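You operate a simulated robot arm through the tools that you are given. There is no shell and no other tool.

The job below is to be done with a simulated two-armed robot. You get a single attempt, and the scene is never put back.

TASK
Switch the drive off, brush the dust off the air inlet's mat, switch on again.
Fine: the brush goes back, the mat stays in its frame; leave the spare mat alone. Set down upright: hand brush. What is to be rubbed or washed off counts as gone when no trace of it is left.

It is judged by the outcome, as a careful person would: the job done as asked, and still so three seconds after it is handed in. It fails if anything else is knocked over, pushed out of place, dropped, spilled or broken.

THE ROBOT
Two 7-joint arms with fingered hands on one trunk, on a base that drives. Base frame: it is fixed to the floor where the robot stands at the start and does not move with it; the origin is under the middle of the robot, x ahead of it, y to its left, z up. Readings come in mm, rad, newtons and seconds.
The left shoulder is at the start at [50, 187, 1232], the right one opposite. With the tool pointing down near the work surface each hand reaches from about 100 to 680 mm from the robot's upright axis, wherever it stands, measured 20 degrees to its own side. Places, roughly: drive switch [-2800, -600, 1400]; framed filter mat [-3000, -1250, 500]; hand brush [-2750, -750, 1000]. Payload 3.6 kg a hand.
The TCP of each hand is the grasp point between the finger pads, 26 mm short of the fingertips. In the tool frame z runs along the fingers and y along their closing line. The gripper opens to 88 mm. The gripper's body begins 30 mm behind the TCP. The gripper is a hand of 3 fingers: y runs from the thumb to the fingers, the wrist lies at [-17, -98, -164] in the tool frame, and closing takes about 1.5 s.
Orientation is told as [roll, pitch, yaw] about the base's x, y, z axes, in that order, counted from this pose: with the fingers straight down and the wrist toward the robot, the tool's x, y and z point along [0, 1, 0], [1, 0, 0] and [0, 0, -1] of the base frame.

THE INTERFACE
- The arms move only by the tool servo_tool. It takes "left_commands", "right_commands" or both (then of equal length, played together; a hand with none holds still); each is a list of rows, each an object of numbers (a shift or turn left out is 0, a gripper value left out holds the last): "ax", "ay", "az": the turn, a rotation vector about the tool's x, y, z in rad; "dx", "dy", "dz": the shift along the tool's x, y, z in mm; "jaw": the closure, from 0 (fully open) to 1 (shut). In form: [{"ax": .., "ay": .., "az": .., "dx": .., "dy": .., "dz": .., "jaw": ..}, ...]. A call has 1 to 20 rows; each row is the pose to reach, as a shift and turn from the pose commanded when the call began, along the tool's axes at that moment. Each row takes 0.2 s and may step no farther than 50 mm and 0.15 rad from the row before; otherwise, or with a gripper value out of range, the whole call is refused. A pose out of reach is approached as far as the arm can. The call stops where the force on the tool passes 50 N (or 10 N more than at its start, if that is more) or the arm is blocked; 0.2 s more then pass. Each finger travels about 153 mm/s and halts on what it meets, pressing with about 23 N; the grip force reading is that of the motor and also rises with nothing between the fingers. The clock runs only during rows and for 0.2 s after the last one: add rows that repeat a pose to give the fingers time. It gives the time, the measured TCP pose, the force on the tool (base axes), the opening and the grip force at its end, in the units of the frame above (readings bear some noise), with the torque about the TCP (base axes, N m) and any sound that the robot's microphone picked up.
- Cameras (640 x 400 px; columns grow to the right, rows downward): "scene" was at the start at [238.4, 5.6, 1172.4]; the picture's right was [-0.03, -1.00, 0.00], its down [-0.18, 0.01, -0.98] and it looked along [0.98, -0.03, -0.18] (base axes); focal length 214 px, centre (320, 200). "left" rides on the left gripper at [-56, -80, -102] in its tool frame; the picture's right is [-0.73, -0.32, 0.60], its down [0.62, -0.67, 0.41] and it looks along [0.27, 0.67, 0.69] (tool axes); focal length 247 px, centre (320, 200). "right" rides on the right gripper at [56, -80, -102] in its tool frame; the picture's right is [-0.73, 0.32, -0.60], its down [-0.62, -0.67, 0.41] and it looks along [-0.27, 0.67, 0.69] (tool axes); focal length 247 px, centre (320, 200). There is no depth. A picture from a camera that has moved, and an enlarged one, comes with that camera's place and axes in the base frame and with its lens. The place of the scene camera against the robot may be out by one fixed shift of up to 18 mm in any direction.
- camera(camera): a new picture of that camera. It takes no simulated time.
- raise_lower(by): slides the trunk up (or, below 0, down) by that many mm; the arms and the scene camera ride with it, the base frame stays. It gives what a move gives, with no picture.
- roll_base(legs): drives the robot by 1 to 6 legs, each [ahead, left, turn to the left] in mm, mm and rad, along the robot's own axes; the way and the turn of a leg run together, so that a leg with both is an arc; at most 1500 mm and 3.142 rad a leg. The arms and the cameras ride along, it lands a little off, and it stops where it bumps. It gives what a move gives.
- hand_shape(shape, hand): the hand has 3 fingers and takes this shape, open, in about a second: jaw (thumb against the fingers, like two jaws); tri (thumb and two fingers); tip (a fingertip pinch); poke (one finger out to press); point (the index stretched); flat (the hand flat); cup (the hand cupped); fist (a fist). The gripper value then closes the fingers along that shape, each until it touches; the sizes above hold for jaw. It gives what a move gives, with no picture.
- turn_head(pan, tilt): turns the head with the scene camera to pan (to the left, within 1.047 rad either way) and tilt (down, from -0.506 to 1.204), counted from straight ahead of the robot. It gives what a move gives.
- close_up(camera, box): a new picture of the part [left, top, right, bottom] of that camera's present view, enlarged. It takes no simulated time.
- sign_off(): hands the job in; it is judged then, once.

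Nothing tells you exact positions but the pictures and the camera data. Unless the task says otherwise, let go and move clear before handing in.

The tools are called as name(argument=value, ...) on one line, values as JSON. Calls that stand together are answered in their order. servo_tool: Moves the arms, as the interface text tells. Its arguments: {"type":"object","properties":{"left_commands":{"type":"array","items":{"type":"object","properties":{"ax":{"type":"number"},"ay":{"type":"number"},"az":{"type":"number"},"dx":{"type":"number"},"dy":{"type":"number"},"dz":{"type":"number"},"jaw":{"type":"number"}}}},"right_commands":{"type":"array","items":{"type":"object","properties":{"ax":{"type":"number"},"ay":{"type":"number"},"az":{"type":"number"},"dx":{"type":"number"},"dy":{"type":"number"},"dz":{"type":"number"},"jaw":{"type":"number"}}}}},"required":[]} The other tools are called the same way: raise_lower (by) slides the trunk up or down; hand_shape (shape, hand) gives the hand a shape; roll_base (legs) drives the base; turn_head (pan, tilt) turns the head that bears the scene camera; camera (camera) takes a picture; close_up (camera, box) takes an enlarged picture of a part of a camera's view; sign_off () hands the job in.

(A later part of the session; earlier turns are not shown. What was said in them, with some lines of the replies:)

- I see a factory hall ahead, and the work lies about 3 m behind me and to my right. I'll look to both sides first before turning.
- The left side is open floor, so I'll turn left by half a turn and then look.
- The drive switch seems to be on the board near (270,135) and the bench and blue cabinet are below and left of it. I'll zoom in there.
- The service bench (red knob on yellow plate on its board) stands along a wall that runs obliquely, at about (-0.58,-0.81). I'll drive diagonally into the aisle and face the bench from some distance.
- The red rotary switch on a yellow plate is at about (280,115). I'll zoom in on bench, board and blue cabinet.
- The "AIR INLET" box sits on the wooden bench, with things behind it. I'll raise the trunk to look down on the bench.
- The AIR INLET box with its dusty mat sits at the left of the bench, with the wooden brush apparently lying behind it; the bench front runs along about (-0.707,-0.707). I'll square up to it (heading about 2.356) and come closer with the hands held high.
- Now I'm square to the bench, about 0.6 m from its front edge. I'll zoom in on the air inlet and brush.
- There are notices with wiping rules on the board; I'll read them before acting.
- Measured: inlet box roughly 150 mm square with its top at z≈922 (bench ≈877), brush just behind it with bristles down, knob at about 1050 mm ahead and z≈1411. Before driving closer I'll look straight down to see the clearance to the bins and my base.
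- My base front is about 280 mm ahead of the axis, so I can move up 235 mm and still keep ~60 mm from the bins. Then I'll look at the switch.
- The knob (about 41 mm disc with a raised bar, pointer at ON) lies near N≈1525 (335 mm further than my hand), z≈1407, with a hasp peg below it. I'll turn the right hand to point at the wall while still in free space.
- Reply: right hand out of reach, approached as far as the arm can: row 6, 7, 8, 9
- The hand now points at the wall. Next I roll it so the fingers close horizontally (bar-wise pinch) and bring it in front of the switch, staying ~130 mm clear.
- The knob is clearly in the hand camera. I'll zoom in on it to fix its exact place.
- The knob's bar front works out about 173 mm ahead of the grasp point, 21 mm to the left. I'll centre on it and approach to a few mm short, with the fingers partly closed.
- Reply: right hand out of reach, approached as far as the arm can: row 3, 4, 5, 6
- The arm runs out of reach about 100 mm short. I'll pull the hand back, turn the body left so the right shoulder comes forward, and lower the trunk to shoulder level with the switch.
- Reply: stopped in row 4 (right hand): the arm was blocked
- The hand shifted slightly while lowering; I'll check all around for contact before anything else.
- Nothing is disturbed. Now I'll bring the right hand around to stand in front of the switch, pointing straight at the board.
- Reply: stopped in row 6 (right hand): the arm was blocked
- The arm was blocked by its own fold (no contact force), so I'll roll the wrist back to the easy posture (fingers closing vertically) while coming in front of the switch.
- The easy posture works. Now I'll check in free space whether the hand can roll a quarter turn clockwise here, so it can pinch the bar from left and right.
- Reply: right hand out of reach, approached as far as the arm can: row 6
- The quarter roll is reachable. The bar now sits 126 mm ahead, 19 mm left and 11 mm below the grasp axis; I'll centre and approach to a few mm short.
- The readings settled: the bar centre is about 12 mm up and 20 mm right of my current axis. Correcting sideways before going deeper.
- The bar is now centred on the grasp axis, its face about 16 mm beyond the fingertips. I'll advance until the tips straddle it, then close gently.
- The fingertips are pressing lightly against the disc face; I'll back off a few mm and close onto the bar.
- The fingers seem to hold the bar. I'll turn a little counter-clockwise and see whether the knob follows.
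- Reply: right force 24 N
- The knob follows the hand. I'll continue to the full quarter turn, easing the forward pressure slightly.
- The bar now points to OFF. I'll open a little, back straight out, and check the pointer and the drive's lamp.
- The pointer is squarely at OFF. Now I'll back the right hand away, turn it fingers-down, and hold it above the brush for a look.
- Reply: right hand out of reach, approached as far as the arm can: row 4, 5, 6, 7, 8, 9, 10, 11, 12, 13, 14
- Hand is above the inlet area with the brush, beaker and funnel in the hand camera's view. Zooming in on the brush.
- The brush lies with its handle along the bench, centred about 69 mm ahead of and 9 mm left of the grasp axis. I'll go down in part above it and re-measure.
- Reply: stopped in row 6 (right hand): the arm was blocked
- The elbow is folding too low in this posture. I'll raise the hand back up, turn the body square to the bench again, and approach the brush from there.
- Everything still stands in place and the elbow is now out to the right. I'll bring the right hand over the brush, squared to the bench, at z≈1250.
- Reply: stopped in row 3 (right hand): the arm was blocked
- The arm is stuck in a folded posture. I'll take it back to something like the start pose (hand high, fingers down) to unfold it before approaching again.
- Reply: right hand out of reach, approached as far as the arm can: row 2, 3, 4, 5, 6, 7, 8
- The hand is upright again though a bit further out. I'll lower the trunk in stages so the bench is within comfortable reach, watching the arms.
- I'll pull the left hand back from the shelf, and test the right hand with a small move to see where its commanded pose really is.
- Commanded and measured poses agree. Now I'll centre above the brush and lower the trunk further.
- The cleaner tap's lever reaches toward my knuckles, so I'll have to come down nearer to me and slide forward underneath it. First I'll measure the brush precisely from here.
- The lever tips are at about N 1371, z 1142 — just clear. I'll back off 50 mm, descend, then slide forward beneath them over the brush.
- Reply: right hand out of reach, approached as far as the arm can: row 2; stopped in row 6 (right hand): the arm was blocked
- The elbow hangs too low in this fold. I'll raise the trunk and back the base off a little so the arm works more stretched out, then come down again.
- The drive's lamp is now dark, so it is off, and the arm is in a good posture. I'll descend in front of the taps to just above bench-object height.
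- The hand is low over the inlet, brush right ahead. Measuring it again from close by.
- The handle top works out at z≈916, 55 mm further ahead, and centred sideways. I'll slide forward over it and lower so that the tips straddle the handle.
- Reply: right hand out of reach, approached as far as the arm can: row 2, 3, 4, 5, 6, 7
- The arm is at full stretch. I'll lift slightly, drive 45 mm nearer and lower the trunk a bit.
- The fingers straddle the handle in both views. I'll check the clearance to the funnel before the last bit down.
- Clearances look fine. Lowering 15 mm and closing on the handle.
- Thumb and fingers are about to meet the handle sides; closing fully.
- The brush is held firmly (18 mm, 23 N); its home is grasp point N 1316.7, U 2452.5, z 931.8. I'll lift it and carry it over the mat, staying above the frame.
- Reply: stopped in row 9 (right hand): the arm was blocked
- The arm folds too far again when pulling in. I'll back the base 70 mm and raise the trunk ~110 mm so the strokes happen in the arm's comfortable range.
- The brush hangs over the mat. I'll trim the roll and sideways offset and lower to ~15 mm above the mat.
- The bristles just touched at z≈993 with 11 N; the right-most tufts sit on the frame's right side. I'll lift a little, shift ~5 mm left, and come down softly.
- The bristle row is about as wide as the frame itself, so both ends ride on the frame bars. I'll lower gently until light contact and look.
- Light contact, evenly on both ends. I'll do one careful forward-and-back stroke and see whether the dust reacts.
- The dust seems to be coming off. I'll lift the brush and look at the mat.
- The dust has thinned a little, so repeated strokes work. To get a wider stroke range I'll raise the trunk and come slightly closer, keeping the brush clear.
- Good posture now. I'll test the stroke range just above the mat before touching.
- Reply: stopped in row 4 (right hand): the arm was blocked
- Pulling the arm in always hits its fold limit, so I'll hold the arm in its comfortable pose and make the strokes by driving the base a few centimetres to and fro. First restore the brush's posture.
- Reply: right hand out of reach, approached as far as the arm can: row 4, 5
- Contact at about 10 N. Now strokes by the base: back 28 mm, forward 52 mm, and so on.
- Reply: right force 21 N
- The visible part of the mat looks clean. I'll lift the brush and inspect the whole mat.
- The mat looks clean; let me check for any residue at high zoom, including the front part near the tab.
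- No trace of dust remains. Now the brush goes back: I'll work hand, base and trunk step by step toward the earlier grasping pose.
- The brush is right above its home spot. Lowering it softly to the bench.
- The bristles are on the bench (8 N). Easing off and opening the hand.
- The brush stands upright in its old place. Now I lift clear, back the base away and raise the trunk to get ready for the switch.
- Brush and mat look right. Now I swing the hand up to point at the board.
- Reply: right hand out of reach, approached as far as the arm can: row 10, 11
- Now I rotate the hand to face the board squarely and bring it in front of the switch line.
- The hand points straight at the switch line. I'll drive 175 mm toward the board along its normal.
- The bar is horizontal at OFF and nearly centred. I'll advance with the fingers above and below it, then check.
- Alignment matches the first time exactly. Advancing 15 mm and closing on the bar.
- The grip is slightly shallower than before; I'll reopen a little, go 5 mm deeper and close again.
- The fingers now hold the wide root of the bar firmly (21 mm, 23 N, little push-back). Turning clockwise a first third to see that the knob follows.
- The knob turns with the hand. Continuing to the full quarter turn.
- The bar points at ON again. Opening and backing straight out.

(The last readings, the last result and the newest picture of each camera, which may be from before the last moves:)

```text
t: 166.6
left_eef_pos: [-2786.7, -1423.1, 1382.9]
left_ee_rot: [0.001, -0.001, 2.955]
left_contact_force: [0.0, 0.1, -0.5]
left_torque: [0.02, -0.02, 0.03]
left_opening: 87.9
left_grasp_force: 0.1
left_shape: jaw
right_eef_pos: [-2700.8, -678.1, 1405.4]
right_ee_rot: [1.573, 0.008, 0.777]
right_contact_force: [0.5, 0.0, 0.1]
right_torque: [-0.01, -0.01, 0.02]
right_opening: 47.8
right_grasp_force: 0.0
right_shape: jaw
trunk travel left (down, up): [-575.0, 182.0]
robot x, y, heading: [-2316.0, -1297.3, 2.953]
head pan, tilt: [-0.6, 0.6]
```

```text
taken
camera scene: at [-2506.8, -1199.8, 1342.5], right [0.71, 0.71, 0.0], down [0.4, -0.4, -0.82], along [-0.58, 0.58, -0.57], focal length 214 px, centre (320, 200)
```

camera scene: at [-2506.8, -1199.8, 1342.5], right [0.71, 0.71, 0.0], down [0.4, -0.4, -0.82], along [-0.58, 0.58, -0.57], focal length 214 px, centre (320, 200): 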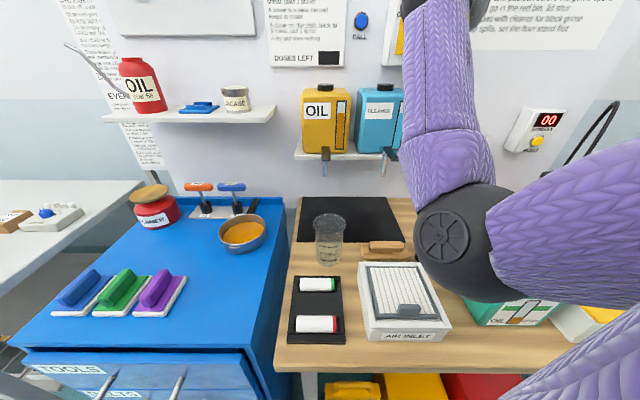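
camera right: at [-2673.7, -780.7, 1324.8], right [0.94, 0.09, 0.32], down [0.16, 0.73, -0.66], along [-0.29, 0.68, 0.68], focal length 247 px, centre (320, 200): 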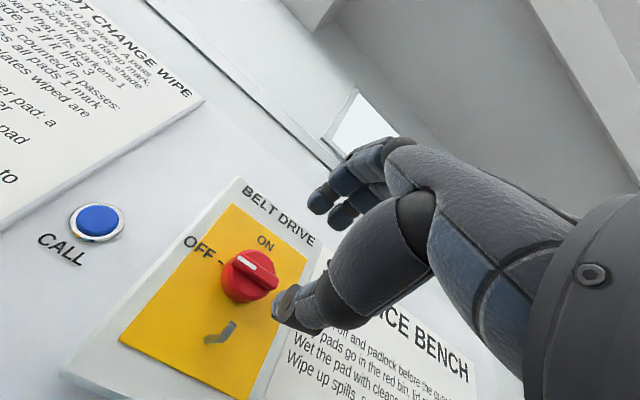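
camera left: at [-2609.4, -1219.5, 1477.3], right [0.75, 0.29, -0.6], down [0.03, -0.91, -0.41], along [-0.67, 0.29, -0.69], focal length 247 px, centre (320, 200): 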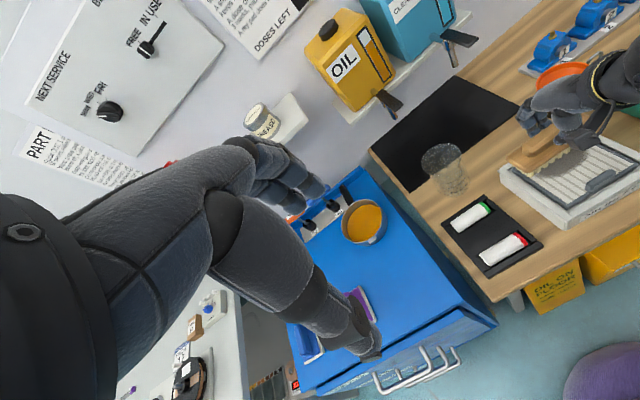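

The pointer is at ON. I'll back the whole robot straight away from the bench and then check lamp, mat and brush.

roll_base(legs=[[-290, 197, 0]])

turn_head(pan=-0.6, tilt=0.45)

camera(camera="scene")

camera(camera="right")

```text
t: 168.9
left_eef_pos: [-2537.9, -1673.1, 1382.8]
left_ee_rot: [0.0, 0.001, 2.958]
left_contact_force: [0.8, 0.2, -0.7]
left_torque: [0.0, 0.01, 0.02]
left_opening: 87.5
left_grasp_force: 0.1
left_shape: jaw
right_eef_pos: [-2454.2, -928.5, 1406.0]
right_ee_rot: [1.573, 0.009, 0.784]
right_contact_force: [0.4, 0.8, -0.2]
right_torque: [0.0, -0.02, -0.01]
right_opening: 48.2
right_grasp_force: 0.1
right_shape: jaw
trunk travel left (down, up): [-575.0, 182.0]
robot x, y, heading: [-2063.5, -1543.3, 2.961]
head pan, tilt: [-0.6, 0.6]
```

```text
t: 169.6
left_eef_pos: [-2537.9, -1673.0, 1383.4]
left_ee_rot: [-0.001, 0.001, 2.96]
left_contact_force: [-0.4, 0.0, -0.3]
left_torque: [0.0, 0.03, -0.01]
left_opening: 87.9
left_grasp_force: 0.1
left_shape: jaw
right_eef_pos: [-2454.5, -926.8, 1406.2]
right_ee_rot: [1.574, 0.007, 0.785]
right_contact_force: [1.1, -0.6, 0.8]
right_torque: [-0.01, 0.05, 0.0]
right_opening: 48.1
right_grasp_force: 0.0
right_shape: jaw
trunk travel left (down, up): [-575.0, 182.0]
robot x, y, heading: [-2065.7, -1541.5, 2.958]
head pan, tilt: [-0.6, 0.45]
```

```text
taken
camera scene: at [-2261.3, -1445.9, 1356.0], right [0.71, 0.71, 0.0], down [0.31, -0.31, -0.9], along [-0.64, 0.64, -0.44], focal length 214 px, centre (320, 200)
```

scene: 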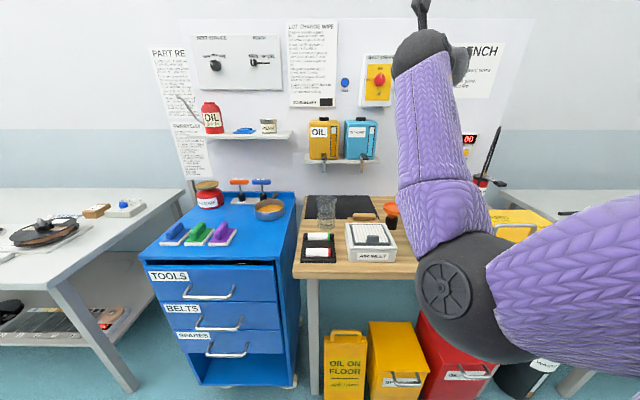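

```text
taken
camera right: at [-2439.1, -1055.4, 1462.5], right [0.64, -0.2, -0.74], down [-0.77, -0.18, -0.62], along [-0.01, 0.96, -0.27], focal length 247 px, centre (320, 200)
```

right: 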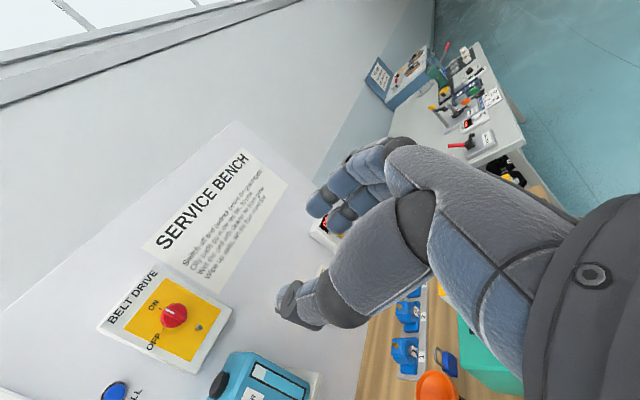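

close_up(camera="scene", box=[290, 180, 430, 280])

roll_base(legs=[[-150, 100, 0], [0, 0, -0.9]])

turn_head(pan=0.3, tilt=0.45)

camera(camera="scene")

```text
4.00 times, centred on (360, 230) of scene
camera zoom: at [-2261.3, -1445.9, 1356.0], right [0.71, 0.71, 0.0], down [0.31, -0.31, -0.9], along [-0.64, 0.64, -0.44], focal length 858 px, centre (160, 80)
```

zoom: 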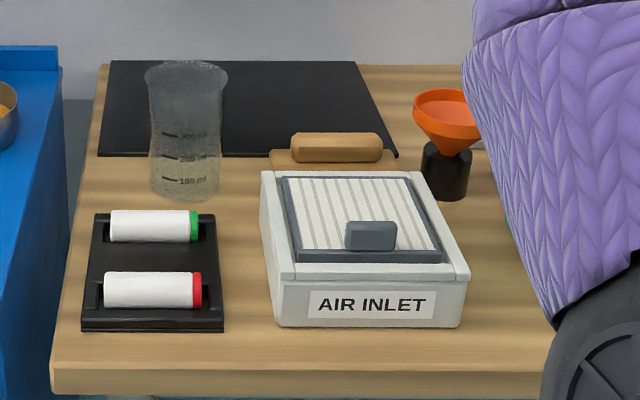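

```text
t: 173.4
left_eef_pos: [-2324.6, -1370.7, 1383.5]
left_ee_rot: [0.001, 0.001, 2.042]
left_contact_force: [0.1, -0.9, 0.3]
left_torque: [0.0, -0.02, -0.04]
left_opening: 87.8
left_grasp_force: 0.1
left_shape: jaw
right_eef_pos: [-1682.6, -982.3, 1405.3]
right_ee_rot: [1.573, 0.007, -0.131]
right_contact_force: [0.2, -0.2, -0.3]
right_torque: [0.01, 0.0, 0.0]
right_opening: 47.8
right_grasp_force: 0.2
right_shape: jaw
trunk travel left (down, up): [-575.0, 182.0]
robot x, y, heading: [-1930.4, -1667.8, 2.043]
head pan, tilt: [-0.6, 0.45]
```

```text
t: 174.6
left_eef_pos: [-2323.5, -1368.5, 1382.6]
left_ee_rot: [0.0, 0.001, 2.042]
left_contact_force: [0.5, 0.8, 0.6]
left_torque: [0.0, 0.01, -0.03]
left_opening: 87.8
left_grasp_force: 0.0
left_shape: jaw
right_eef_pos: [-1682.1, -982.4, 1405.8]
right_ee_rot: [1.573, 0.005, -0.132]
right_contact_force: [-0.5, 0.1, 0.2]
right_torque: [-0.02, 0.01, 0.03]
right_opening: 47.9
right_grasp_force: 0.0
right_shape: jaw
trunk travel left (down, up): [-575.0, 182.0]
robot x, y, heading: [-1931.1, -1670.3, 2.043]
head pan, tilt: [0.3, 0.45]
```

```text
taken
camera scene: at [-2058.5, -1474.8, 1356.1], right [0.72, 0.7, 0.0], down [0.3, -0.31, -0.9], along [-0.63, 0.65, -0.44], focal length 214 px, centre (320, 200)
```

scene: 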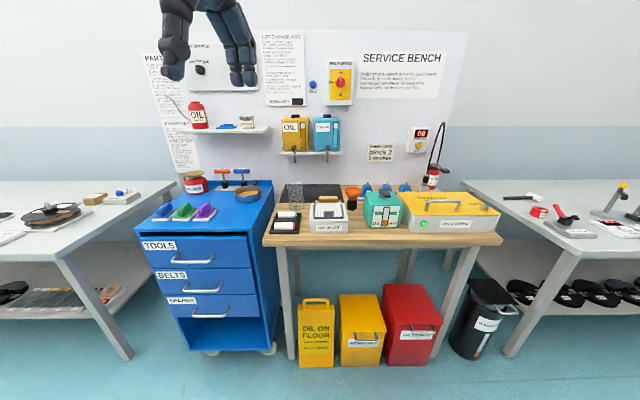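

The drive's green lamp is lit again and the surroundings are intact. Final close looks at mat, brush and knob.

close_up(camera="scene", box=[260, 170, 440, 250])

close_up(camera="scene", box=[300, 180, 370, 240])

close_up(camera="scene", box=[300, 50, 380, 110])

close_up(camera="scene", box=[140, 160, 300, 260])

```text
3.56 times, centred on (350, 210) of scene
camera zoom: at [-2058.5, -1474.8, 1356.1], right [0.72, 0.7, 0.0], down [0.3, -0.31, -0.9], along [-0.63, 0.65, -0.44], focal length 763 px, centre (213, 164)
```

zoom: 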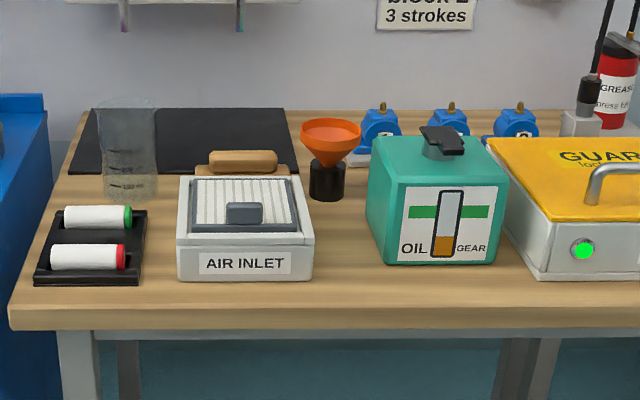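

```text
6.67 times, centred on (335, 210) of scene
camera zoom: at [-2058.5, -1474.8, 1356.1], right [0.72, 0.7, 0.0], down [0.3, -0.31, -0.9], along [-0.63, 0.65, -0.44], focal length 1430 px, centre (220, 133)
```

zoom: 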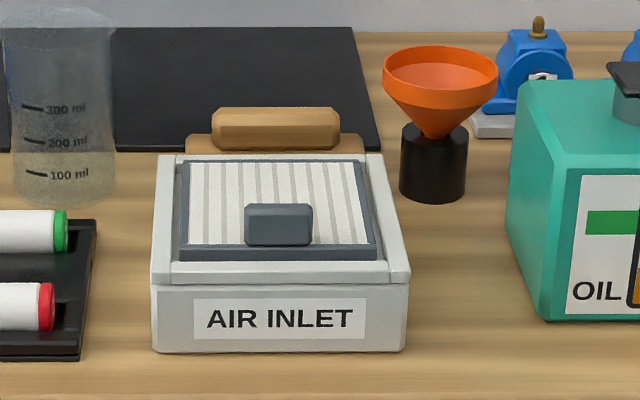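

```text
6.67 times, centred on (340, 80) of scene
camera zoom: at [-2058.5, -1474.8, 1356.1], right [0.72, 0.7, 0.0], down [0.3, -0.31, -0.9], along [-0.63, 0.65, -0.44], focal length 1430 px, centre (187, 1000)
```

zoom: 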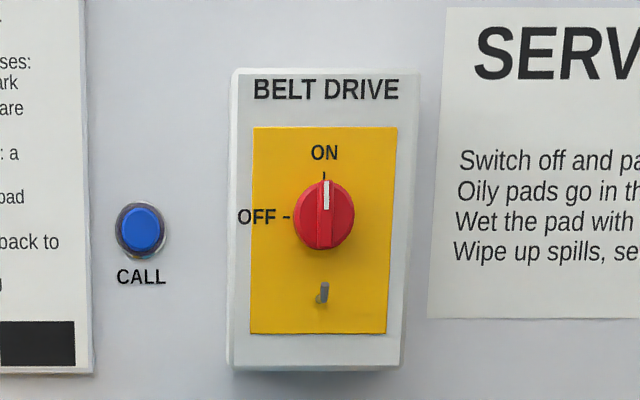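

```text
4.00 times, centred on (220, 210) of scene
camera zoom: at [-2058.5, -1474.8, 1356.1], right [0.72, 0.7, 0.0], down [0.3, -0.31, -0.9], along [-0.63, 0.65, -0.44], focal length 858 px, centre (720, 160)
```

zoom: 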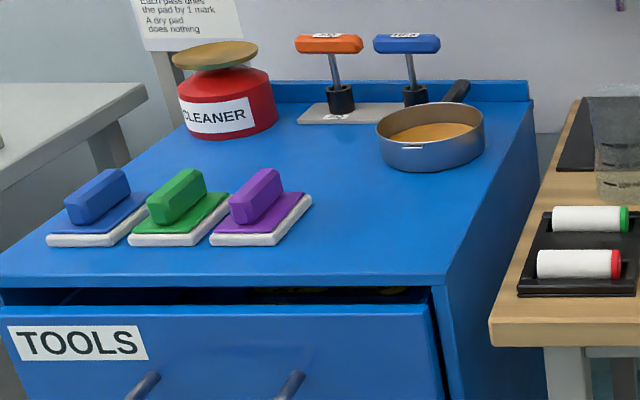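

The mat looks clean and still sits in its frame. The brush stands upright behind the inlet where it was, the knob is at ON with the green lamp lit, and nothing else has moved. I'm handing the job in.

sign_off()

```text
The job is handed in.
```

I switched the belt drive off, brushed the dust off the air inlet's mat and switched the drive back on.

- **Drive:** the knob is back at ON and the green lamp is lit again. The lamp was dark while I brushed.
- **Mat:** I could see no dust left on it in close-up, and it is still in its frame.
- **Brush:** it stands upright behind the inlet, where I picked it up.
- **Everything else:** nothing looked moved or knocked over in the last pictures. I did not touch a spare mat.

The rough place given for the framed filter mat, [-3000, -1250, 500], pointed at the blue cabinet beside the bench. I took the dusty mat in the box labelled AIR INLET on the bench to be the one you meant.
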